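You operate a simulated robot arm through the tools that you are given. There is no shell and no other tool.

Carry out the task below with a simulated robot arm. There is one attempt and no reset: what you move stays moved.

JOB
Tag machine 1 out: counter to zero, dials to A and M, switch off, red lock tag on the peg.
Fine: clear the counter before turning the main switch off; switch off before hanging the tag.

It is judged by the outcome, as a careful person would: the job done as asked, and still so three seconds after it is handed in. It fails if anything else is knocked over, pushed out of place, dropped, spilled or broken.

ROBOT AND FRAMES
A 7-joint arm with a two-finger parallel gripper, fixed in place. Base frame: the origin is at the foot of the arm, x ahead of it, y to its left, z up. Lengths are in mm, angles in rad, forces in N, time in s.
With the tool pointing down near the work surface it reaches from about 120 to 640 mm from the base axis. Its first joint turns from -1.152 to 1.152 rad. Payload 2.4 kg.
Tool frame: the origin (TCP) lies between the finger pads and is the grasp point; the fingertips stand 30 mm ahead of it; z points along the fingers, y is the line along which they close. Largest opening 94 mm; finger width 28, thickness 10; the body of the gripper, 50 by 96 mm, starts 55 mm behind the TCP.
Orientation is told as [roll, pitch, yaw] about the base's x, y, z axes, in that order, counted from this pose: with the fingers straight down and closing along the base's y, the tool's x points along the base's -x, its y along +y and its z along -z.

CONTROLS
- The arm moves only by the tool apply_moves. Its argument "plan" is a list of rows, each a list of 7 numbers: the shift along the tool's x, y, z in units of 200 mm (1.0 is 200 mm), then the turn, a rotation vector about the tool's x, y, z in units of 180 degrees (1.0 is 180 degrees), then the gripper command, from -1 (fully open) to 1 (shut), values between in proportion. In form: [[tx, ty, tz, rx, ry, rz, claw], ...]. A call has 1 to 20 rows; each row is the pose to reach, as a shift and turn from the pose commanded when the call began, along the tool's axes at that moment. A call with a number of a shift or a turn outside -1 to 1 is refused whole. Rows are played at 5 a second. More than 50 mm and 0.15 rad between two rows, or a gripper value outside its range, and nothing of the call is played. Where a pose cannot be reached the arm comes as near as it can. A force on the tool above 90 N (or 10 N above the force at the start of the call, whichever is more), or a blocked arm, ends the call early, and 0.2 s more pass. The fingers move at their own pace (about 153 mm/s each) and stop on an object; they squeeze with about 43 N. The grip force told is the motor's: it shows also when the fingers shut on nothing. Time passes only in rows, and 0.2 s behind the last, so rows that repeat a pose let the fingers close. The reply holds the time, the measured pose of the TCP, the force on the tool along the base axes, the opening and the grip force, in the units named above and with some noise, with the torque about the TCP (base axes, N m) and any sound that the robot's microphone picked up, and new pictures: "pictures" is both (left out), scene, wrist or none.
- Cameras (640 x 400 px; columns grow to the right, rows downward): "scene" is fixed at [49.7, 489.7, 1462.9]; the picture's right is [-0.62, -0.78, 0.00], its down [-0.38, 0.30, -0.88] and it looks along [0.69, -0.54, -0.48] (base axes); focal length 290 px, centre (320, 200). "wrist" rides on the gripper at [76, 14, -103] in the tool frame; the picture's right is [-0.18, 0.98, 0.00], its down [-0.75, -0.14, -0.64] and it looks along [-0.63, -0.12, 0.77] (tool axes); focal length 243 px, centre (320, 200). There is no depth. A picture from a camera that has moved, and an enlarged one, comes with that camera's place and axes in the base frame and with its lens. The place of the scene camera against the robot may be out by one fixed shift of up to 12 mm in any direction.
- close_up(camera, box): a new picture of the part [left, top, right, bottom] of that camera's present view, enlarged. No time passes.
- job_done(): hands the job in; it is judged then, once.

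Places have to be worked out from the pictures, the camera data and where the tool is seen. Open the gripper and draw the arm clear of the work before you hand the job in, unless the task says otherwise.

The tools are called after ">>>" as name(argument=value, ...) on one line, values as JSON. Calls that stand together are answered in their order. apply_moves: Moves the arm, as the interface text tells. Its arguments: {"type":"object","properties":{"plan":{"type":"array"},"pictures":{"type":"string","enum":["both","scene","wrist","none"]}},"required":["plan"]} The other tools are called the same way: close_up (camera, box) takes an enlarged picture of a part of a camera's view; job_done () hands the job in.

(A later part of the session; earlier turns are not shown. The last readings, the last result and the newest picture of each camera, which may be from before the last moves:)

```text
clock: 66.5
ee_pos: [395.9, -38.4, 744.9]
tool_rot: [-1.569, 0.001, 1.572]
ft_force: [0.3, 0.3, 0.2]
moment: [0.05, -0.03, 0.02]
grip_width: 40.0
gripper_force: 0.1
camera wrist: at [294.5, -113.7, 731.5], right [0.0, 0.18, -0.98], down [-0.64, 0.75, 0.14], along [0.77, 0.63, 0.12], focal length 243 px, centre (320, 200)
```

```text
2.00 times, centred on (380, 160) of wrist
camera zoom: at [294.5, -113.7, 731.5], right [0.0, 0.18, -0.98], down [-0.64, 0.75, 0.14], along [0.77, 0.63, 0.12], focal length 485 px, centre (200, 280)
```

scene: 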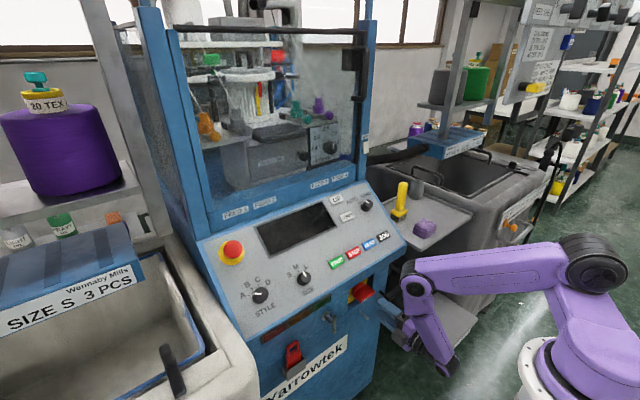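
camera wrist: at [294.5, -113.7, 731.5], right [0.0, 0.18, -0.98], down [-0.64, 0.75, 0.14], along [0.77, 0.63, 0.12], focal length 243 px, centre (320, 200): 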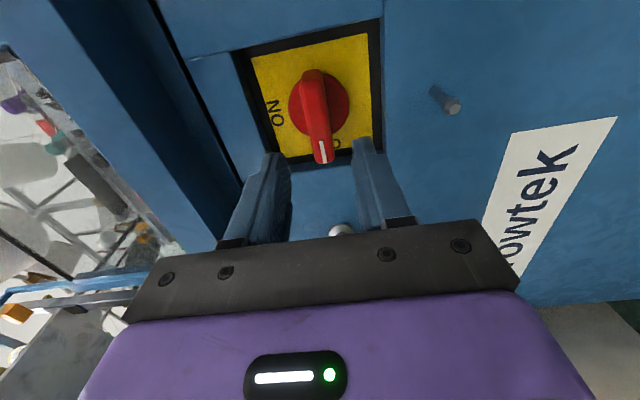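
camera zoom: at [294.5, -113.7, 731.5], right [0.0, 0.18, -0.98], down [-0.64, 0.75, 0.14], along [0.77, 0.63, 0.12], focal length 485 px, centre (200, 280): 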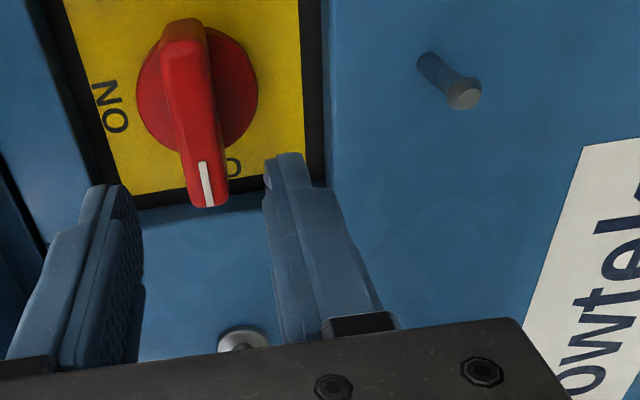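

The switch is OFF. Peg refined to y≈-39.5, z≈653, tip x≈464, base x≈501. Now I back off a little, yaw back upright, and travel left toward the tag, staying clear of the T-latch (which reaches to x≈445).

>>> apply_moves(plan=[[-0.02, 0, -0.06, 0, 0, 0.03, 0.15], [-0.08, -0.005, -0.075, 0, 0, 0.07, 0.15], [-0.16, -0.01, -0.075, 0, 0, 0.11, 0.15], [-0.24, -0.015, -0.075, 0, 0, 0.15, 0], [-0.32, -0.02, -0.075, 0, 0, 0.19, 0], [-0.4, -0.025, -0.075, 0, 0, 0.23, 0], [-0.48, -0.03, -0.075, 0, 0, 0.27, 0], [-0.56, -0.035, -0.075, 0, 0, 0.31, 0], [-0.64, -0.04, -0.075, 0, 0, 0.35, -0.2], [-0.72, -0.045, -0.075, 0, 0, 0.39, -0.2], [-0.8, -0.05, -0.075, 0, 0, 0.43, -0.2], [-0.88, -0.05, -0.075, 0, 0, 0.465, -0.2], [-0.95, -0.05, -0.075, 0, 0, 0.5, -0.2], [-0.95, -0.05, -0.075, 0, 0, 0.5, -0.2]], pictures="both")

```text
clock: 69.5
ee_pos: [381.0, 154.1, 754.2]
tool_rot: [0.348, -1.569, -0.346]
ft_force: [-0.2, 0.2, 0.6]
moment: [0.02, -0.01, -0.03]
grip_width: 56.2
gripper_force: 0.0
camera wrist: at [279.0, 167.6, 679.7], right [0.0, 0.98, 0.19], down [-0.64, -0.14, 0.76], along [0.77, -0.12, 0.63], focal length 243 px, centre (320, 200)
```

scene: 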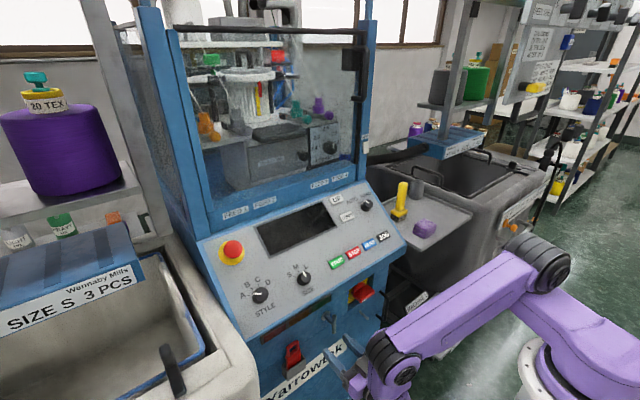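
wrist: 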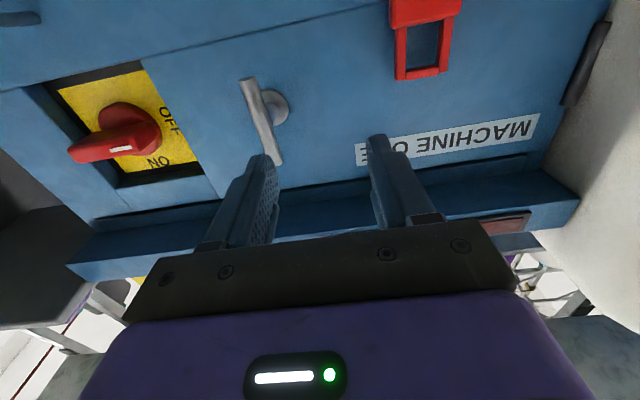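

Let me zoom on the switch and the tag from here.

>>> close_up(camera="wrist", box=[30, 50, 230, 220])

>>> close_up(camera="wrist", box=[340, 0, 540, 125])

>>> close_up(camera="scene", box=[240, 270, 420, 400])

```text
2.35 times, centred on (130, 135) of wrist
camera zoom: at [279.0, 167.6, 679.7], right [0.0, 0.98, 0.19], down [-0.64, -0.14, 0.76], along [0.77, -0.12, 0.63], focal length 571 px, centre (767, 353)
```

zoom: 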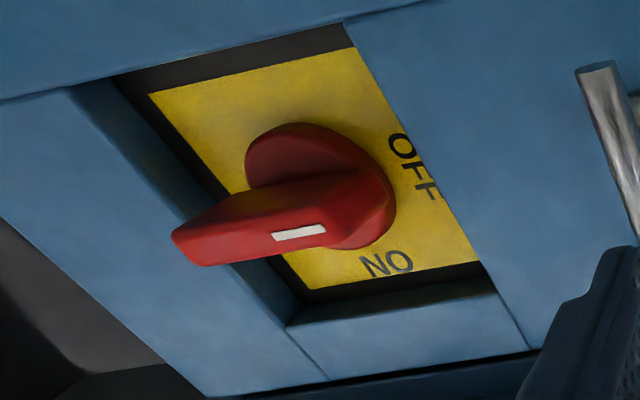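

```text
3.20 times, centred on (440, 62) of wrist
camera zoom: at [279.0, 167.6, 679.7], right [0.0, 0.98, 0.19], down [-0.64, -0.14, 0.76], along [0.77, -0.12, 0.63], focal length 776 px, centre (-64, 640)
```

zoom: 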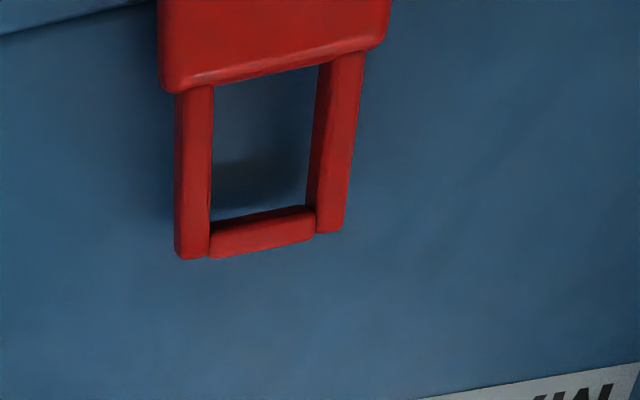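

```text
3.08 times, centred on (330, 335) of scene
camera zoom: at [49.7, 489.7, 1462.9], right [-0.62, -0.78, 0.0], down [-0.38, 0.3, -0.88], along [0.69, -0.54, -0.48], focal length 892 px, centre (289, -215)
```

zoom: 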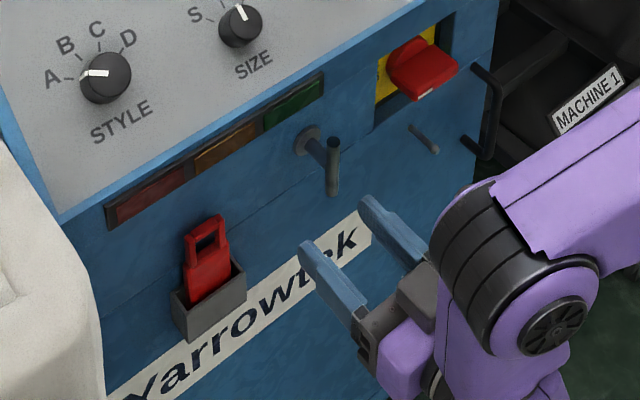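

The white mark is at the OFF end. The tag's loop: top at (485, 237, 741), ~41 mm outer width, opening about 24×29 mm, shoulders at z≈703. I move to face it at (400, 237, 722) with fingers open 65 mm.

>>> apply_moves(plan=[[0.02, 0.08, 0, 0, 0, 0, -0.38], [0.06, 0.18, 0, 0, 0, 0, -0.38], [0.1, 0.28, 0.03, 0, 0, 0, -0.38], [0.14, 0.36, 0.06, 0, 0, 0, -0.38], [0.16, 0.415, 0.095, 0, 0, 0, -0.38], [0.16, 0.415, 0.095, 0, 0, 0, -0.38]], pictures="both")

>>> close_up(camera="wrist", box=[220, 60, 420, 185])

>>> close_up(camera="scene", box=[240, 290, 390, 400])

```text
clock: 70.9
ee_pos: [400.5, 235.9, 722.9]
tool_rot: [-0.295, -1.568, 0.296]
ft_force: [-0.8, 0.1, 0.6]
moment: [0.02, -0.03, -0.01]
grip_width: 64.9
gripper_force: 0.1
camera wrist: at [298.3, 250.0, 647.5], right [0.0, 0.98, 0.18], down [-0.64, -0.14, 0.76], along [0.77, -0.12, 0.63], focal length 243 px, centre (320, 200)
```

scene: 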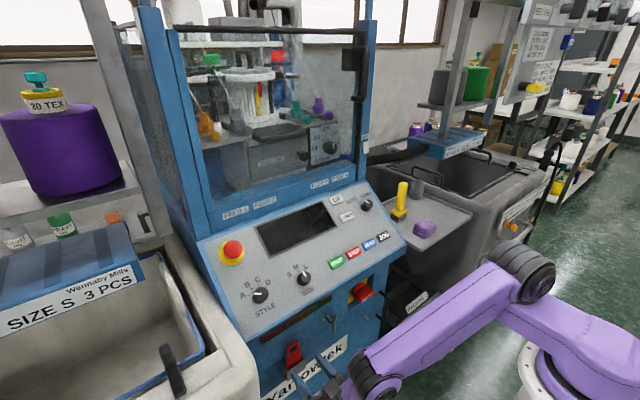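
wrist: 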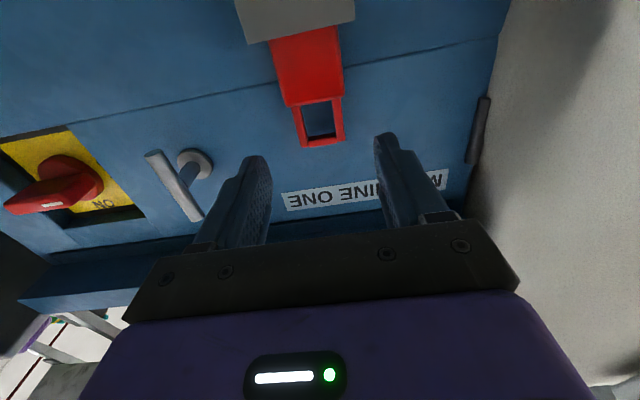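

```text
3.20 times, centred on (320, 122) of wrist
camera zoom: at [298.3, 250.0, 647.5], right [0.0, 0.98, 0.18], down [-0.64, -0.14, 0.76], along [0.77, -0.12, 0.63], focal length 776 px, centre (320, 448)
```

zoom: 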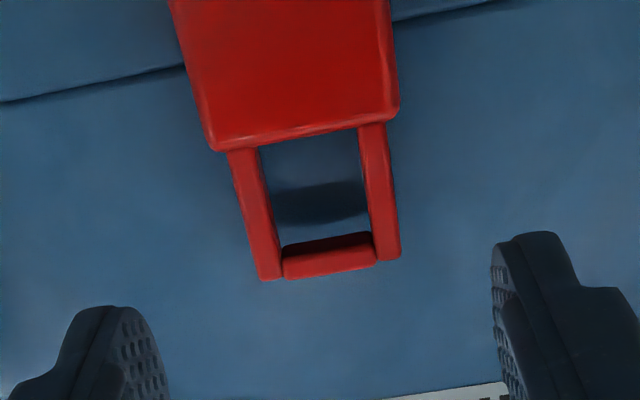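

```text
3.64 times, centred on (315, 345) of scene
camera zoom: at [49.7, 489.7, 1462.9], right [-0.62, -0.78, 0.0], down [-0.38, 0.3, -0.88], along [0.69, -0.54, -0.48], focal length 1054 px, centre (338, -327)
```

zoom: 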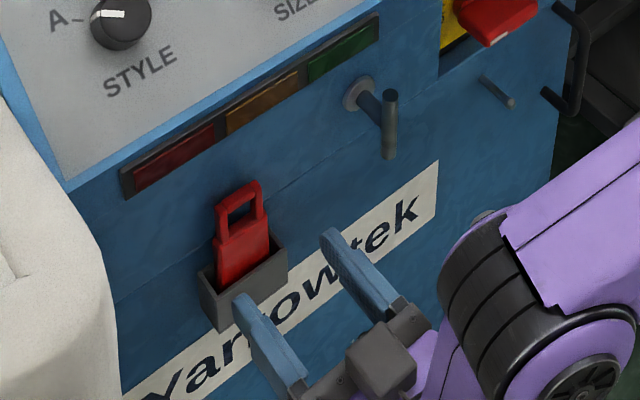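

The loop is centered between the fingers (posts at z 706–741, finger center z≈723). I advance ~58 mm to straddle the posts.

>>> apply_moves(plan=[[0, 0, 0.07, 0, 0, 0, -0.38], [0, 0, 0.14, 0, 0, 0, -0.38], [0, 0, 0.21, 0, 0, 0, -0.38], [0, 0, 0.26, 0, 0, 0, -0.38], [0, 0, 0.29, 0, 0, 0, -0.38], [0, 0, 0.29, 0, 0, 0, -0.38]], pictures="both")

>>> close_up(camera="wrist", box=[220, 60, 420, 225])

>>> close_up(camera="scene", box=[240, 300, 360, 400])

```text
clock: 72.3
ee_pos: [458.7, 235.5, 721.3]
tool_rot: [-0.252, -1.565, 0.25]
ft_force: [-0.2, -0.2, -0.9]
moment: [0.01, 0.01, -0.01]
grip_width: 65.0
gripper_force: 0.0
camera wrist: at [356.4, 250.2, 647.3], right [0.0, 0.98, 0.18], down [-0.64, -0.14, 0.76], along [0.77, -0.12, 0.63], focal length 243 px, centre (320, 200)
```

scene: 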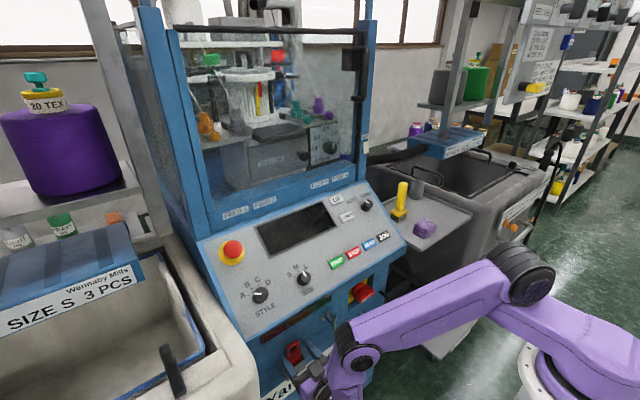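
wrist: 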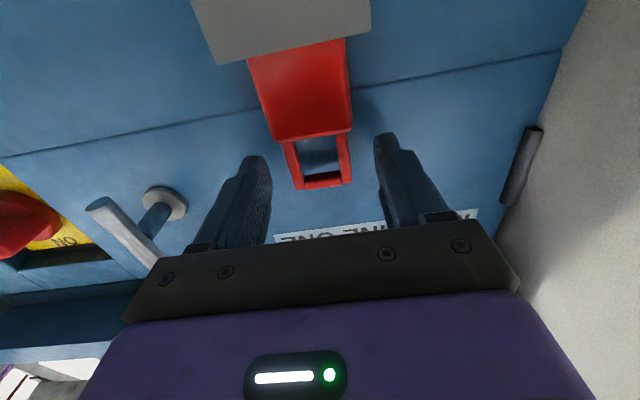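

```text
2.42 times, centred on (320, 142) of wrist
camera zoom: at [356.4, 250.2, 647.3], right [0.0, 0.98, 0.18], down [-0.64, -0.14, 0.76], along [0.77, -0.12, 0.63], focal length 588 px, centre (320, 339)
```

zoom: 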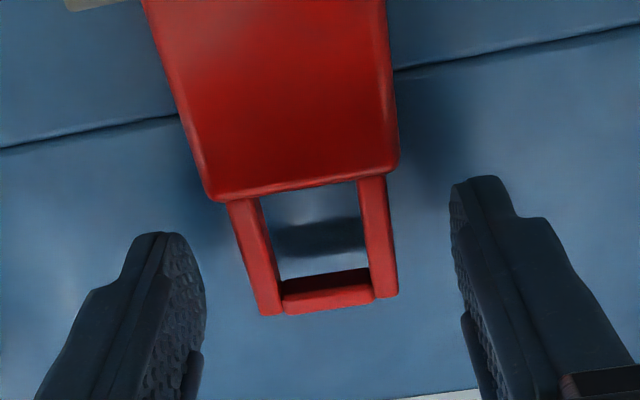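

```text
4.00 times, centred on (300, 350) of scene
camera zoom: at [49.7, 489.7, 1462.9], right [-0.62, -0.78, 0.0], down [-0.38, 0.3, -0.88], along [0.69, -0.54, -0.48], focal length 1160 px, centre (400, -400)
```

zoom: 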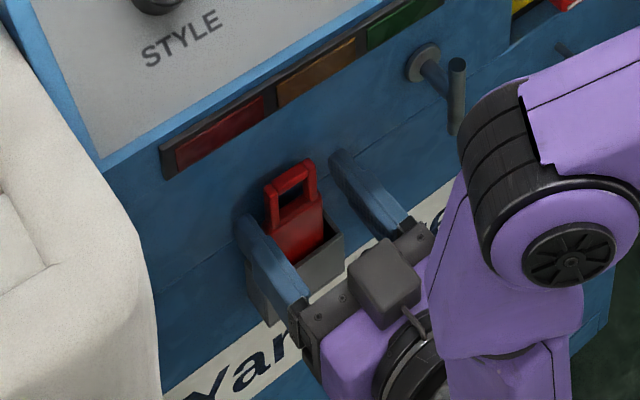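

The fingers straddle the posts. I raise 2 mm, advance 2 mm, and close on the loop.

>>> apply_moves(plan=[[-0.01, 0, 0.01, 0, 0, 0, -0.38], [-0.01, 0, 0.01, 0, 0, 0, 0], [-0.01, 0, 0.01, 0, 0, 0, 0.3], [-0.01, 0, 0.01, 0, 0, 0, 0.6], [-0.01, 0, 0.01, 0, 0, 0, 0.8]], pictures="both")

>>> close_up(camera="wrist", box=[220, 60, 420, 225])

>>> close_up(camera="scene", box=[240, 300, 360, 400])

```text
clock: 73.5
ee_pos: [461.4, 235.4, 724.9]
tool_rot: [-0.229, -1.567, 0.23]
ft_force: [-0.5, 0.2, 0.7]
moment: [0.0, 0.02, 0.02]
grip_width: 36.5
gripper_force: 42.9
camera wrist: at [358.1, 250.1, 649.4], right [0.0, 0.98, 0.18], down [-0.64, -0.14, 0.76], along [0.77, -0.12, 0.63], focal length 243 px, centre (320, 200)
```

scene: 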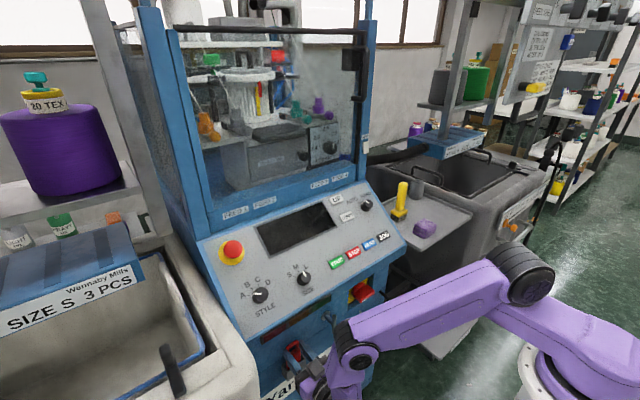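
wrist: 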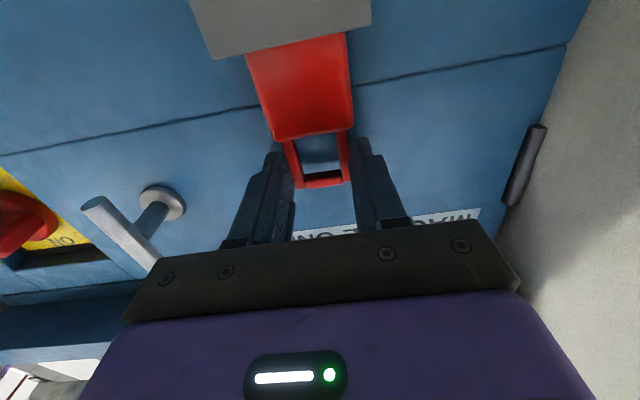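

```text
2.42 times, centred on (320, 142) of wrist
camera zoom: at [358.1, 250.1, 649.4], right [0.0, 0.98, 0.18], down [-0.64, -0.14, 0.76], along [0.77, -0.12, 0.63], focal length 588 px, centre (320, 339)
```

zoom: 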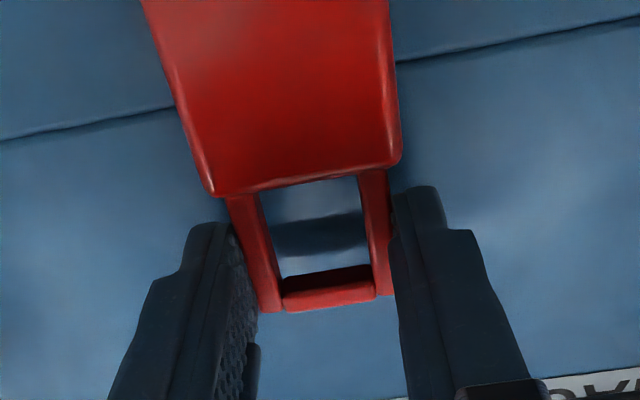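

```text
4.00 times, centred on (300, 350) of scene
camera zoom: at [49.7, 489.7, 1462.9], right [-0.62, -0.78, 0.0], down [-0.38, 0.3, -0.88], along [0.69, -0.54, -0.48], focal length 1160 px, centre (400, -400)
```

zoom: 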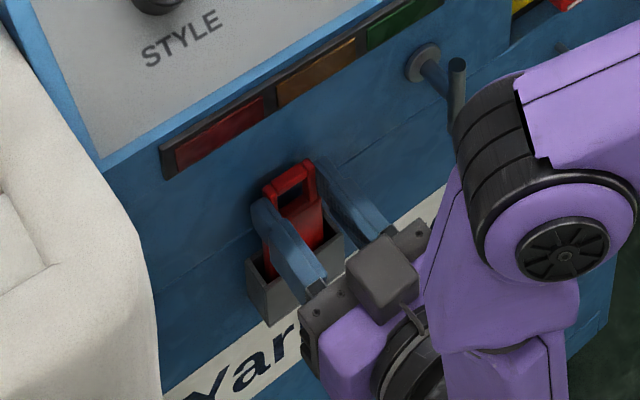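

The loop is gripped (36.5 mm) with no side load. I lift slowly, 15 mm first, checking that the tag rises with the fingers.

>>> apply_moves(plan=[[0, 0, 0, 0, 0, 0, 1], [-0.02, 0, 0, 0, 0, 0, 1], [-0.045, 0, 0, 0, 0, 0, 1], [-0.075, 0, 0, 0, 0, 0, 1]], pictures="wrist")

>>> close_up(camera="wrist", box=[180, 0, 460, 225])

>>> close_up(camera="scene", box=[240, 300, 360, 400])

```text
clock: 74.5
ee_pos: [460.2, 235.4, 738.2]
tool_rot: [-0.02, -1.568, 0.019]
ft_force: [0.1, 0.4, -0.5]
moment: [0.02, 0.02, -0.03]
grip_width: 36.6
gripper_force: 42.9
camera wrist: at [358.0, 250.2, 664.4], right [0.0, 0.98, 0.18], down [-0.64, -0.14, 0.76], along [0.77, -0.12, 0.63], focal length 243 px, centre (320, 200)
```

wrist: 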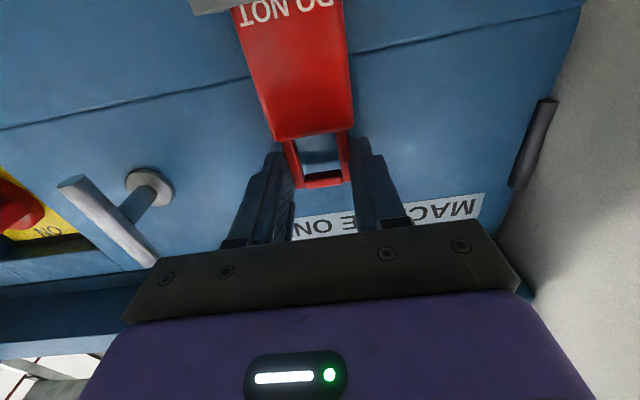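

```text
1.78 times, centred on (320, 112) of wrist
camera zoom: at [358.0, 250.2, 664.4], right [0.0, 0.98, 0.18], down [-0.64, -0.14, 0.76], along [0.77, -0.12, 0.63], focal length 431 px, centre (320, 356)
```

zoom: 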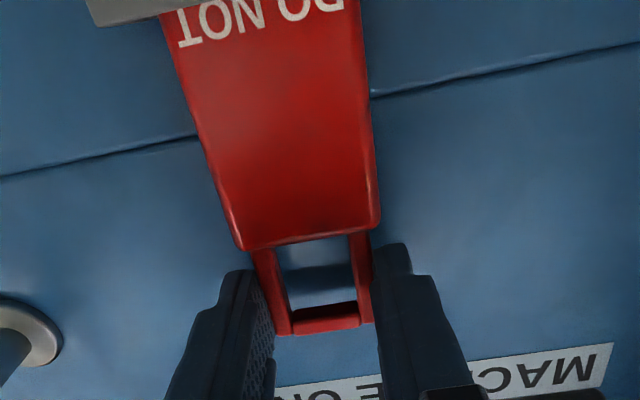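

```text
4.00 times, centred on (300, 350) of scene
camera zoom: at [49.7, 489.7, 1462.9], right [-0.62, -0.78, 0.0], down [-0.38, 0.3, -0.88], along [0.69, -0.54, -0.48], focal length 1160 px, centre (400, -400)
```

zoom: 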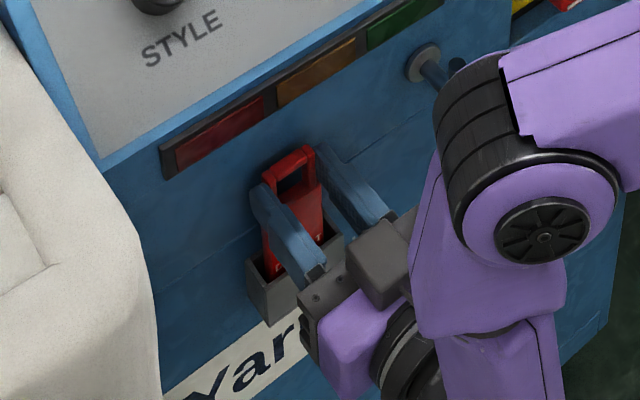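

The tag rises cleanly with its text emerging. I keep lifting another 40 mm.

>>> apply_moves(plan=[[-0.04, 0, 0, 0, 0, 0, 1], [-0.08, 0, 0, 0, 0, 0, 1], [-0.12, 0, 0, 0, 0, 0, 1], [-0.16, 0, 0, 0, 0, 0, 1], [-0.2, 0, 0, 0, 0, 0, 1]], pictures="both")

>>> close_up(camera="scene", box=[240, 290, 360, 400])

```text
clock: 75.7
ee_pos: [460.7, 235.4, 781.4]
tool_rot: [-0.358, -1.568, 0.358]
ft_force: [-0.4, 0.3, 0.0]
moment: [0.0, 0.0, 0.01]
grip_width: 37.0
gripper_force: 42.7
camera wrist: at [358.4, 250.1, 704.2], right [0.0, 0.98, 0.18], down [-0.64, -0.14, 0.76], along [0.77, -0.12, 0.63], focal length 243 px, centre (320, 200)
```

scene: 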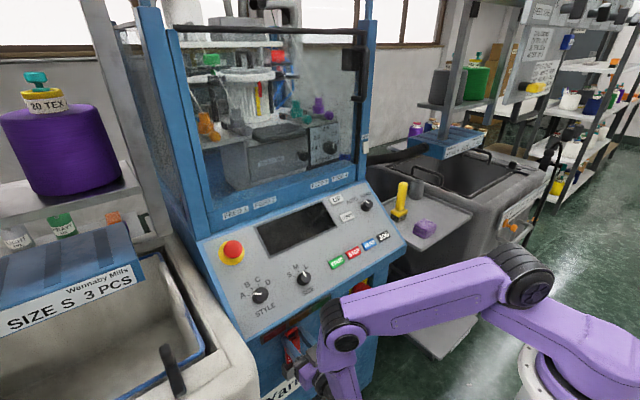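
wrist: 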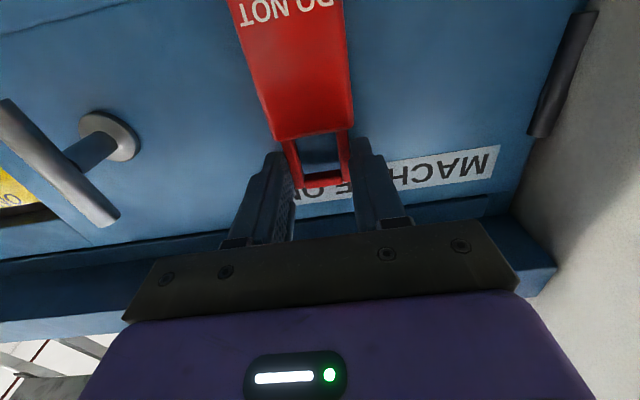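

```text
3.64 times, centred on (300, 345) of scene
camera zoom: at [49.7, 489.7, 1462.9], right [-0.62, -0.78, 0.0], down [-0.38, 0.3, -0.88], along [0.69, -0.54, -0.48], focal length 1054 px, centre (393, -327)
```

zoom: 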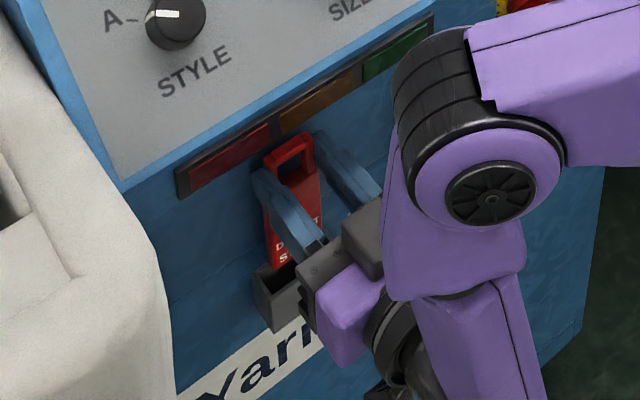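

The tag bottom may still be near the pocket rim; I lift another 24 mm (still well below the overhang at z≈840) and check.

>>> apply_moves(plan=[[-0.04, 0, 0, 0, 0, 0, 1], [-0.08, 0, 0, 0, 0, 0, 1], [-0.12, 0, 0, 0, 0, 0, 1]], pictures="wrist")

>>> close_up(camera="scene", box=[240, 290, 360, 400])

>>> close_up(camera="wrist", box=[180, 0, 460, 225])

```text
clock: 76.5
ee_pos: [460.9, 234.3, 803.3]
tool_rot: [-0.054, -1.568, 0.056]
ft_force: [0.1, -0.4, -0.8]
moment: [0.01, 0.01, 0.01]
grip_width: 36.6
gripper_force: 43.1
camera wrist: at [358.5, 249.9, 728.6], right [0.0, 0.98, 0.18], down [-0.64, -0.14, 0.76], along [0.77, -0.12, 0.63], focal length 243 px, centre (320, 200)
```

wrist: 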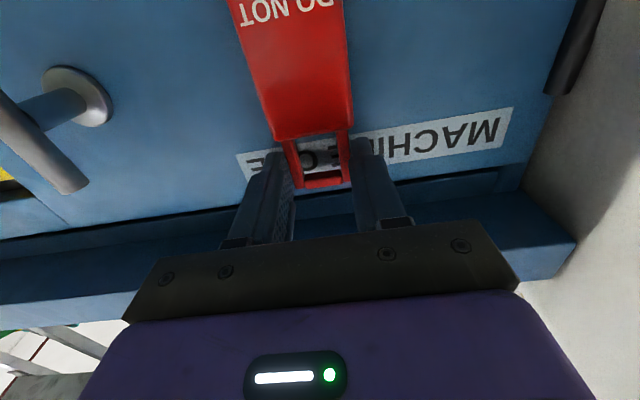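

```text
3.64 times, centred on (300, 345) of scene
camera zoom: at [49.7, 489.7, 1462.9], right [-0.62, -0.78, 0.0], down [-0.38, 0.3, -0.88], along [0.69, -0.54, -0.48], focal length 1054 px, centre (393, -327)
```

zoom: 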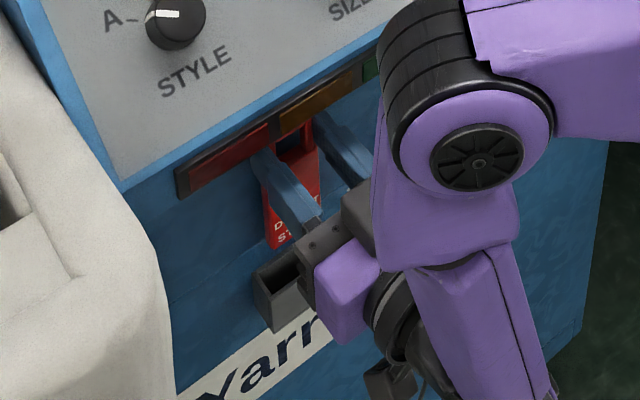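

```text
1.78 times, centred on (320, 112) of wrist
camera zoom: at [358.5, 249.9, 728.6], right [0.0, 0.98, 0.18], down [-0.64, -0.14, 0.76], along [0.77, -0.12, 0.63], focal length 431 px, centre (320, 356)
```

zoom: 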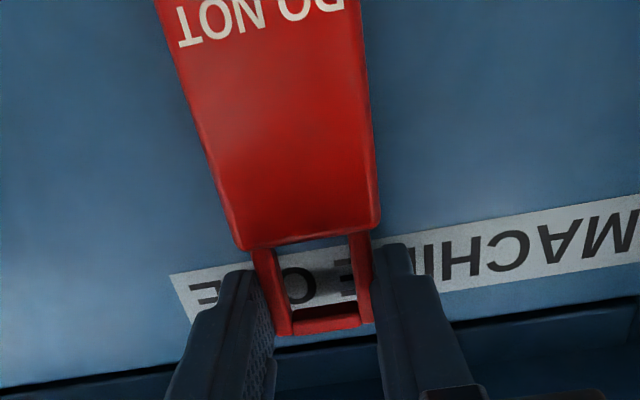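

The tag is clear of the pocket. I draw straight back 90 mm, then carry it to the right past the T-latch.

>>> apply_moves(plan=[[0, 0, -0.1, 0, 0, 0, 1], [0, 0, -0.22, 0, 0, 0, 1], [0, 0, -0.34, 0, 0, 0, 1], [0, 0, -0.45, 0, 0, 0, 1], [0, -0.1, -0.45, 0, 0, 0, 1], [0, -0.22, -0.45, 0, 0, 0, 1], [0, -0.35, -0.45, 0, 0, 0, 1], [0, -0.48, -0.45, 0, 0, 0, 1], [0, -0.61, -0.45, 0, 0, 0, 1], [0, -0.74, -0.45, 0, 0, 0, 1], [0, -0.87, -0.45, 0, 0, 0, 1], [0, -1.0, -0.45, 0, 0, 0, 1], [0, -1.0, -0.45, 0, 0, 0, 1]], pictures="both")

```text
clock: 79.3
ee_pos: [370.4, 35.5, 804.8]
tool_rot: [-0.144, -1.566, 0.145]
ft_force: [-0.3, -0.2, -0.1]
moment: [-0.01, -0.01, -0.04]
grip_width: 36.5
gripper_force: 43.5
camera wrist: at [268.3, 50.2, 728.9], right [0.0, 0.98, 0.18], down [-0.64, -0.14, 0.76], along [0.77, -0.12, 0.63], focal length 243 px, centre (320, 200)
```

scene: 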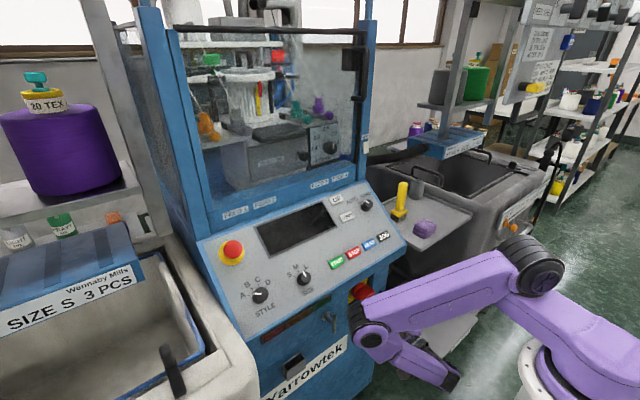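
wrist: 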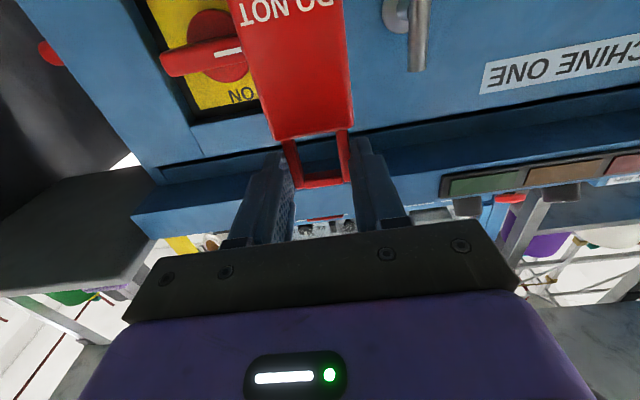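

Carrying well. Now I descend in front of the peg: to about (376, -39.3, 656), still clear of it (peg tip x≈464, tag at x≈400).

>>> apply_moves(plan=[[0.05, -0.1, 0.0, 0, 0, 0, 1], [0.13, -0.2, 0.0, 0, 0, 0, 1], [0.23, -0.29, 0.01, 0, 0, 0, 1], [0.35, -0.35, 0.02, 0, 0, 0, 1], [0.47, -0.3745, 0.025, 0, 0, 0, 1], [0.59, -0.3745, 0.025, 0, 0, 0, 1], [0.69, -0.3745, 0.025, 0, 0, 0, 1], [0.743, -0.3745, 0.025, 0, 0, 0, 1], [0.743, -0.3745, 0.025, 0, 0, 0, 1]], pictures="both")

>>> close_up(camera="scene", box=[320, 260, 460, 400])

>>> close_up(camera="wrist", box=[180, 0, 460, 225])

```text
clock: 81.3
ee_pos: [381.4, -32.5, 705.4]
tool_rot: [-0.212, -1.565, 0.212]
ft_force: [1.0, -0.2, -0.1]
moment: [0.03, 0.0, -0.01]
grip_width: 36.7
gripper_force: 43.2
out of reach, approached as far as the arm can: row 6, 7, 8, 9
camera wrist: at [279.5, -18.3, 630.5], right [0.0, 0.98, 0.18], down [-0.64, -0.14, 0.76], along [0.77, -0.12, 0.63], focal length 243 px, centre (320, 200)
```

scene: 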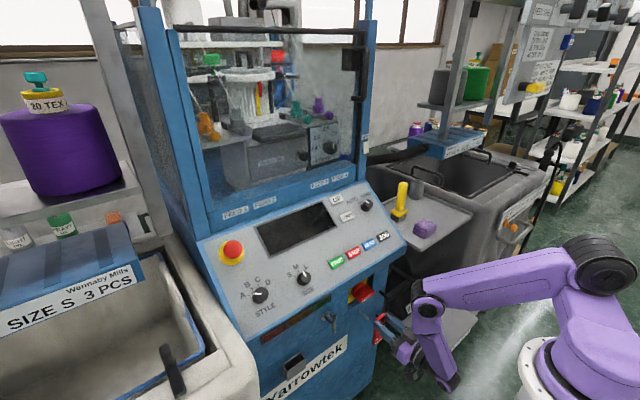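
wrist: 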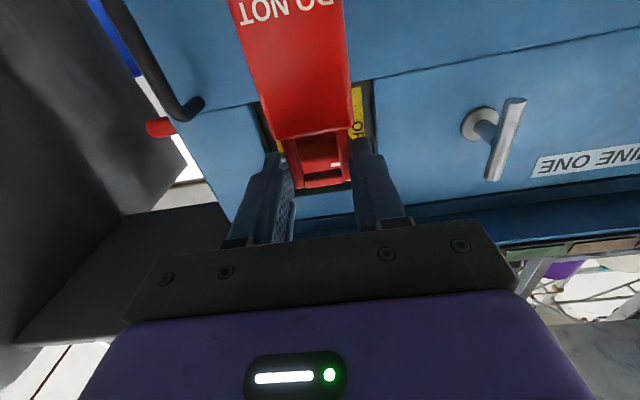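

```text
2.86 times, centred on (390, 330) of scene
camera zoom: at [49.7, 489.7, 1462.9], right [-0.62, -0.78, 0.0], down [-0.38, 0.3, -0.88], along [0.69, -0.54, -0.48], focal length 828 px, centre (120, -171)
```

zoom: 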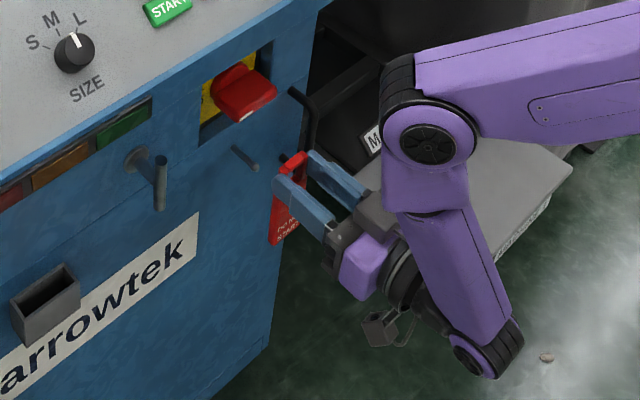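

```text
1.78 times, centred on (320, 112) of wrist
camera zoom: at [279.5, -18.3, 630.5], right [0.0, 0.98, 0.18], down [-0.64, -0.14, 0.76], along [0.77, -0.12, 0.63], focal length 431 px, centre (320, 356)
```

zoom: 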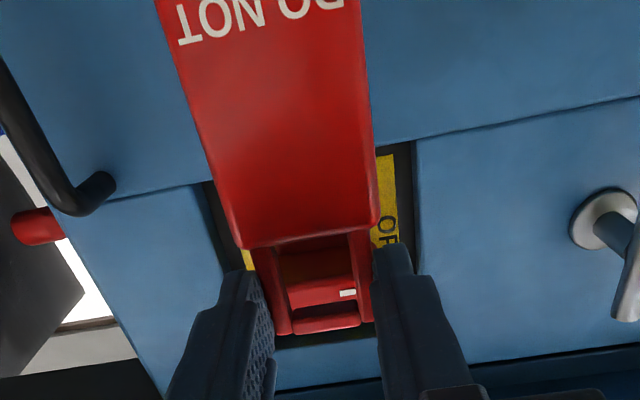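

With the tool level the arm can't get lower at this distance (it stopped at z≈705). Tilting the tool 25° downward relieves the wrist and still lets the loop thread the peg, so I tilt and reposition in front of it.

>>> apply_moves(plan=[[-0.02, -0.005, 0.02, 0, 0.03, 0, 1], [-0.035, -0.015, 0.045, 0, 0.065, 0, 1], [-0.045, -0.025, 0.07, 0, 0.1, 0, 1], [-0.048, -0.034, 0.093, 0, 0.139, 0, 1], [-0.048, -0.034, 0.093, 0, 0.139, 0, 1]], pictures="both")

>>> close_up(camera="scene", box=[320, 260, 460, 400])

>>> close_up(camera="wrist", box=[180, 0, 460, 225])

```text
clock: 82.5
ee_pos: [400.2, -39.5, 715.7]
tool_rot: [-0.002, -1.128, 0.001]
ft_force: [-0.2, 0.3, 0.0]
moment: [0.0, 0.03, -0.02]
grip_width: 36.6
gripper_force: 43.2
camera wrist: at [275.3, -25.1, 690.4], right [0.08, 0.98, 0.17], down [-0.26, -0.14, 0.96], along [0.96, -0.12, 0.24], focal length 243 px, centre (320, 200)
```

scene: 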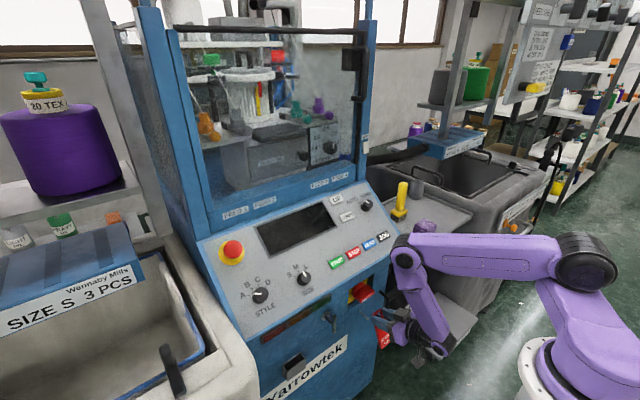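
wrist: 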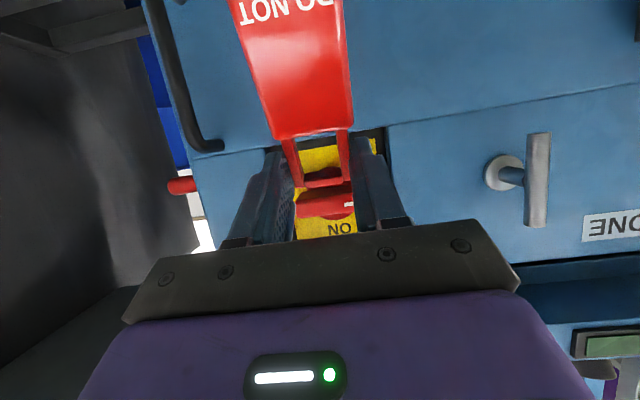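

```text
2.86 times, centred on (390, 330) of scene
camera zoom: at [49.7, 489.7, 1462.9], right [-0.62, -0.78, 0.0], down [-0.38, 0.3, -0.88], along [0.69, -0.54, -0.48], focal length 828 px, centre (120, -171)
```

zoom: 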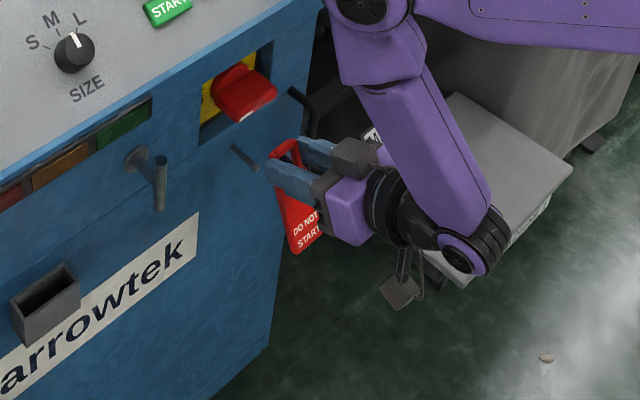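

```text
1.78 times, centred on (320, 112) of wrist
camera zoom: at [275.3, -25.1, 690.4], right [0.08, 0.98, 0.17], down [-0.26, -0.14, 0.96], along [0.96, -0.12, 0.24], focal length 431 px, centre (320, 356)
```

zoom: 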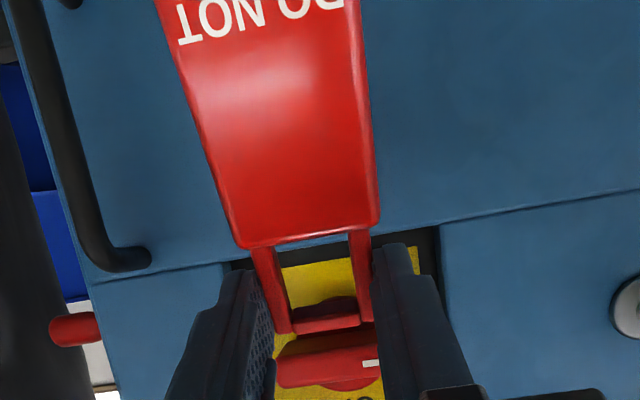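

Reached well at this tilt. I lower to about (415, -39.3, 665), with the loop still short of the peg tip.

>>> apply_moves(plan=[[0.05, 0, 0.04, 0, 0, 0, 1], [0.1, 0, 0.09, 0, 0, 0, 1], [0.15, 0.001, 0.135, 0, 0, 0, 1], [0.199, 0.001, 0.176, 0, 0, 0, 1], [0.199, 0.001, 0.176, 0, 0, 0, 1]], pictures="both")

>>> close_up(camera="scene", box=[330, 270, 430, 360])

>>> close_up(camera="wrist", box=[220, 60, 420, 225])

```text
clock: 83.7
ee_pos: [415.3, -39.9, 663.3]
tool_rot: [-0.001, -1.131, 0.003]
ft_force: [-0.1, -0.1, -0.5]
moment: [0.04, 0.0, 0.0]
grip_width: 36.6
gripper_force: 43.4
camera wrist: at [291.1, -25.0, 638.7], right [0.08, 0.98, 0.17], down [-0.26, -0.14, 0.96], along [0.96, -0.12, 0.25], focal length 243 px, centre (320, 200)
```

scene: 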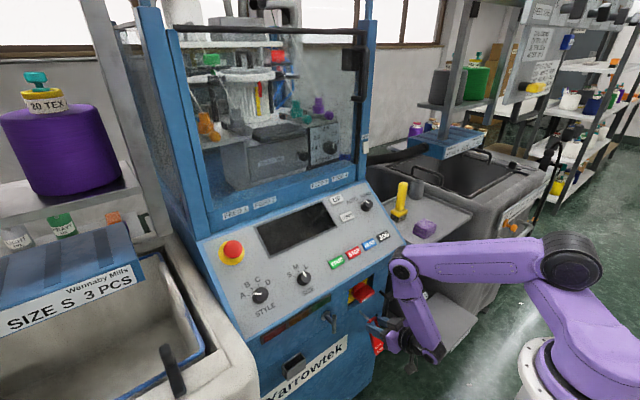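
wrist: 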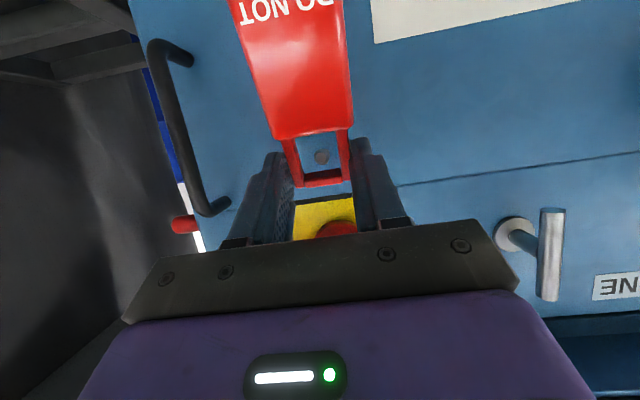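

```text
4.44 times, centred on (380, 315) of scene
camera zoom: at [49.7, 489.7, 1462.9], right [-0.62, -0.78, 0.0], down [-0.38, 0.3, -0.88], along [0.69, -0.54, -0.48], focal length 1288 px, centre (53, -311)
```

zoom: 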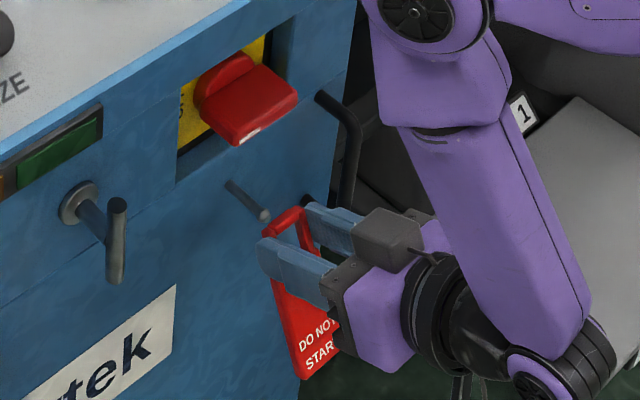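

```text
2.42 times, centred on (320, 142) of wrist
camera zoom: at [291.1, -25.0, 638.7], right [0.08, 0.98, 0.17], down [-0.26, -0.14, 0.96], along [0.96, -0.12, 0.25], focal length 588 px, centre (320, 339)
```

zoom: 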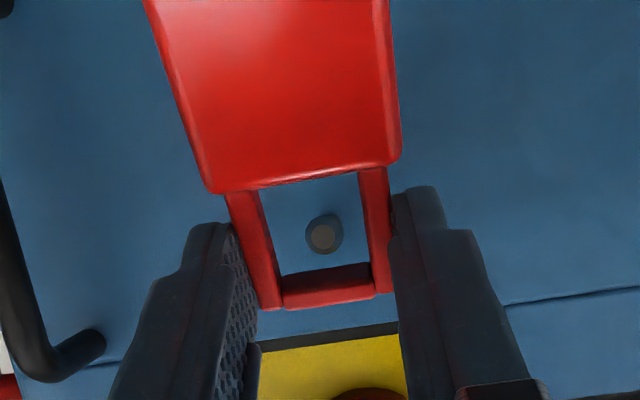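

The peg tip is visible right through the loop opening, and it re-triangulates to (464, -40, 653), consistent. I advance horizontally halfway (23 mm), threading the loop onto the peg.

>>> apply_moves(plan=[[-0.017, -0.002, 0.032, 0, 0, 0, 1], [-0.034, -0.0025, 0.066, 0, 0, 0, 1], [-0.052, -0.0025, 0.102, 0, 0, 0, 1], [-0.052, -0.0025, 0.102, 0, 0, 0, 1]], pictures="wrist")

>>> close_up(camera="wrist", box=[220, 60, 420, 225])

>>> close_up(camera="scene", box=[330, 270, 430, 360])

```text
clock: 84.7
ee_pos: [438.7, -39.9, 664.8]
tool_rot: [-0.002, -1.132, 0.002]
ft_force: [0.3, 0.4, -0.2]
moment: [0.01, -0.02, -0.01]
grip_width: 36.6
gripper_force: 42.7
camera wrist: at [313.9, -25.6, 640.3], right [0.08, 0.98, 0.17], down [-0.26, -0.14, 0.96], along [0.96, -0.12, 0.25], focal length 243 px, centre (320, 200)
```

wrist: 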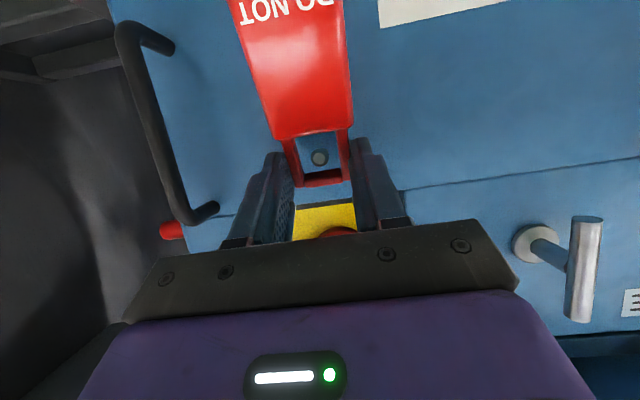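

```text
2.42 times, centred on (320, 142) of wrist
camera zoom: at [313.9, -25.6, 640.3], right [0.08, 0.98, 0.17], down [-0.26, -0.14, 0.96], along [0.96, -0.12, 0.25], focal length 588 px, centre (320, 339)
```

zoom: 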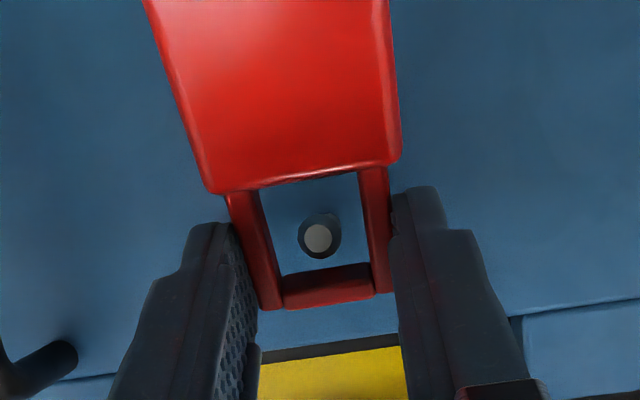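

```text
4.44 times, centred on (380, 315) of scene
camera zoom: at [49.7, 489.7, 1462.9], right [-0.62, -0.78, 0.0], down [-0.38, 0.3, -0.88], along [0.69, -0.54, -0.48], focal length 1288 px, centre (53, -311)
```

zoom: 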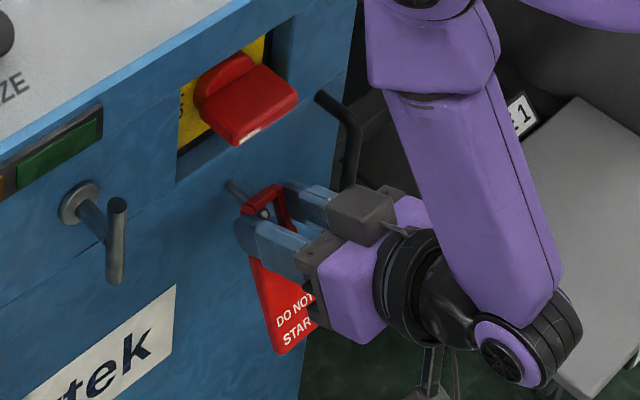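

The peg tip is passing through the loop with margin all round. I continue 22 mm further along the peg.

>>> apply_moves(plan=[[-0.012, -0.001, 0.025, 0, 0, 0, 1], [-0.024, -0.001, 0.05, 0, 0, 0, 1], [-0.036, -0.001, 0.076, 0, 0, 0, 1], [-0.046, -0.001, 0.1, 0, 0, 0, 1], [-0.046, -0.001, 0.1, 0, 0, 0, 1]], pictures="wrist")

>>> close_up(camera="wrist", box=[220, 60, 420, 225])

>>> close_up(camera="scene", box=[330, 270, 430, 360])

```text
clock: 85.9
ee_pos: [459.5, -40.8, 664.1]
tool_rot: [-0.001, -1.132, 0.001]
ft_force: [-0.2, -0.2, -0.3]
moment: [-0.03, 0.01, -0.01]
grip_width: 36.8
gripper_force: 42.7
camera wrist: at [335.3, -25.9, 639.7], right [0.08, 0.98, 0.17], down [-0.26, -0.14, 0.96], along [0.96, -0.12, 0.24], focal length 243 px, centre (320, 200)
```

wrist: 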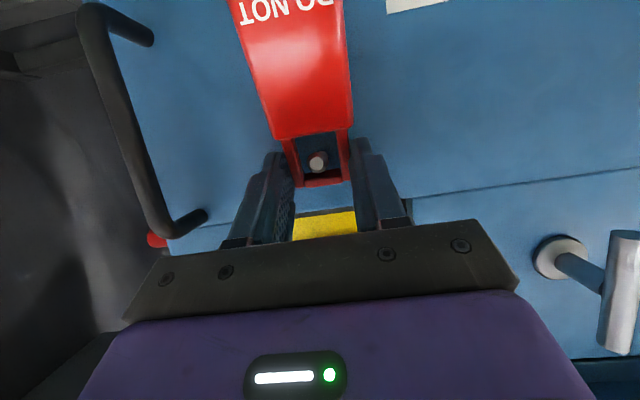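

```text
2.42 times, centred on (320, 142) of wrist
camera zoom: at [335.3, -25.9, 639.7], right [0.08, 0.98, 0.17], down [-0.26, -0.14, 0.96], along [0.96, -0.12, 0.24], focal length 588 px, centre (320, 339)
```

zoom: 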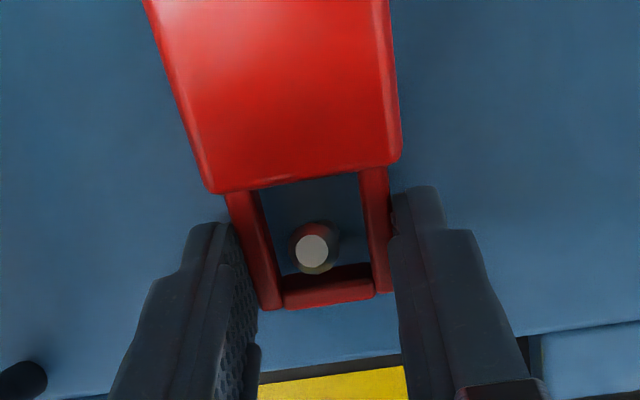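

```text
4.44 times, centred on (380, 315) of scene
camera zoom: at [49.7, 489.7, 1462.9], right [-0.62, -0.78, 0.0], down [-0.38, 0.3, -0.88], along [0.69, -0.54, -0.48], focal length 1288 px, centre (53, -311)
```

zoom: 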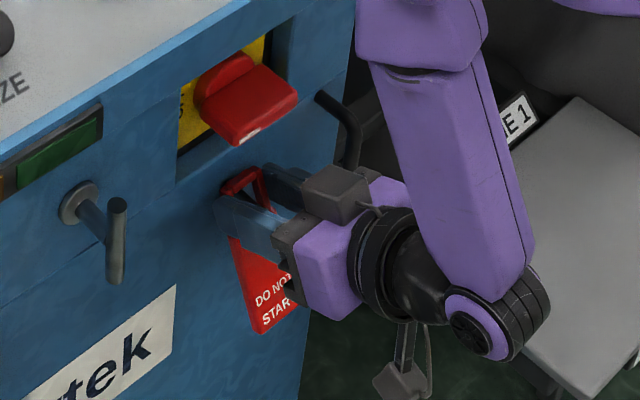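

The loop is well onto the peg with no contact force. I lower in small steps until the bar rests on the peg.

>>> apply_moves(plan=[[0.009, 0, 0.004, 0, 0, 0, 1], [0.018, 0, 0.0085, 0, 0, 0, 1], [0.02, 0, 0.0094, 0, 0, 0, 1]], pictures="none")

>>> close_up(camera="wrist", box=[220, 60, 420, 225])

```text
clock: 86.7
ee_pos: [460.7, -40.8, 660.8]
tool_rot: [-0.001, -1.134, 0.001]
ft_force: [0.0, -2.0, 6.1]
moment: [0.02, -0.23, -0.05]
grip_width: 36.7
gripper_force: 43.0
```

```text
2.42 times, centred on (320, 142) of wrist
camera zoom: at [336.1, -25.6, 635.4], right [0.08, 0.98, 0.17], down [-0.26, -0.14, 0.95], along [0.96, -0.12, 0.25], focal length 588 px, centre (320, 339)
```

zoom: 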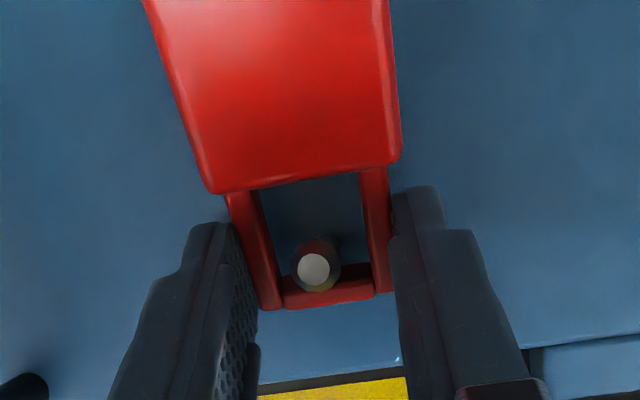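

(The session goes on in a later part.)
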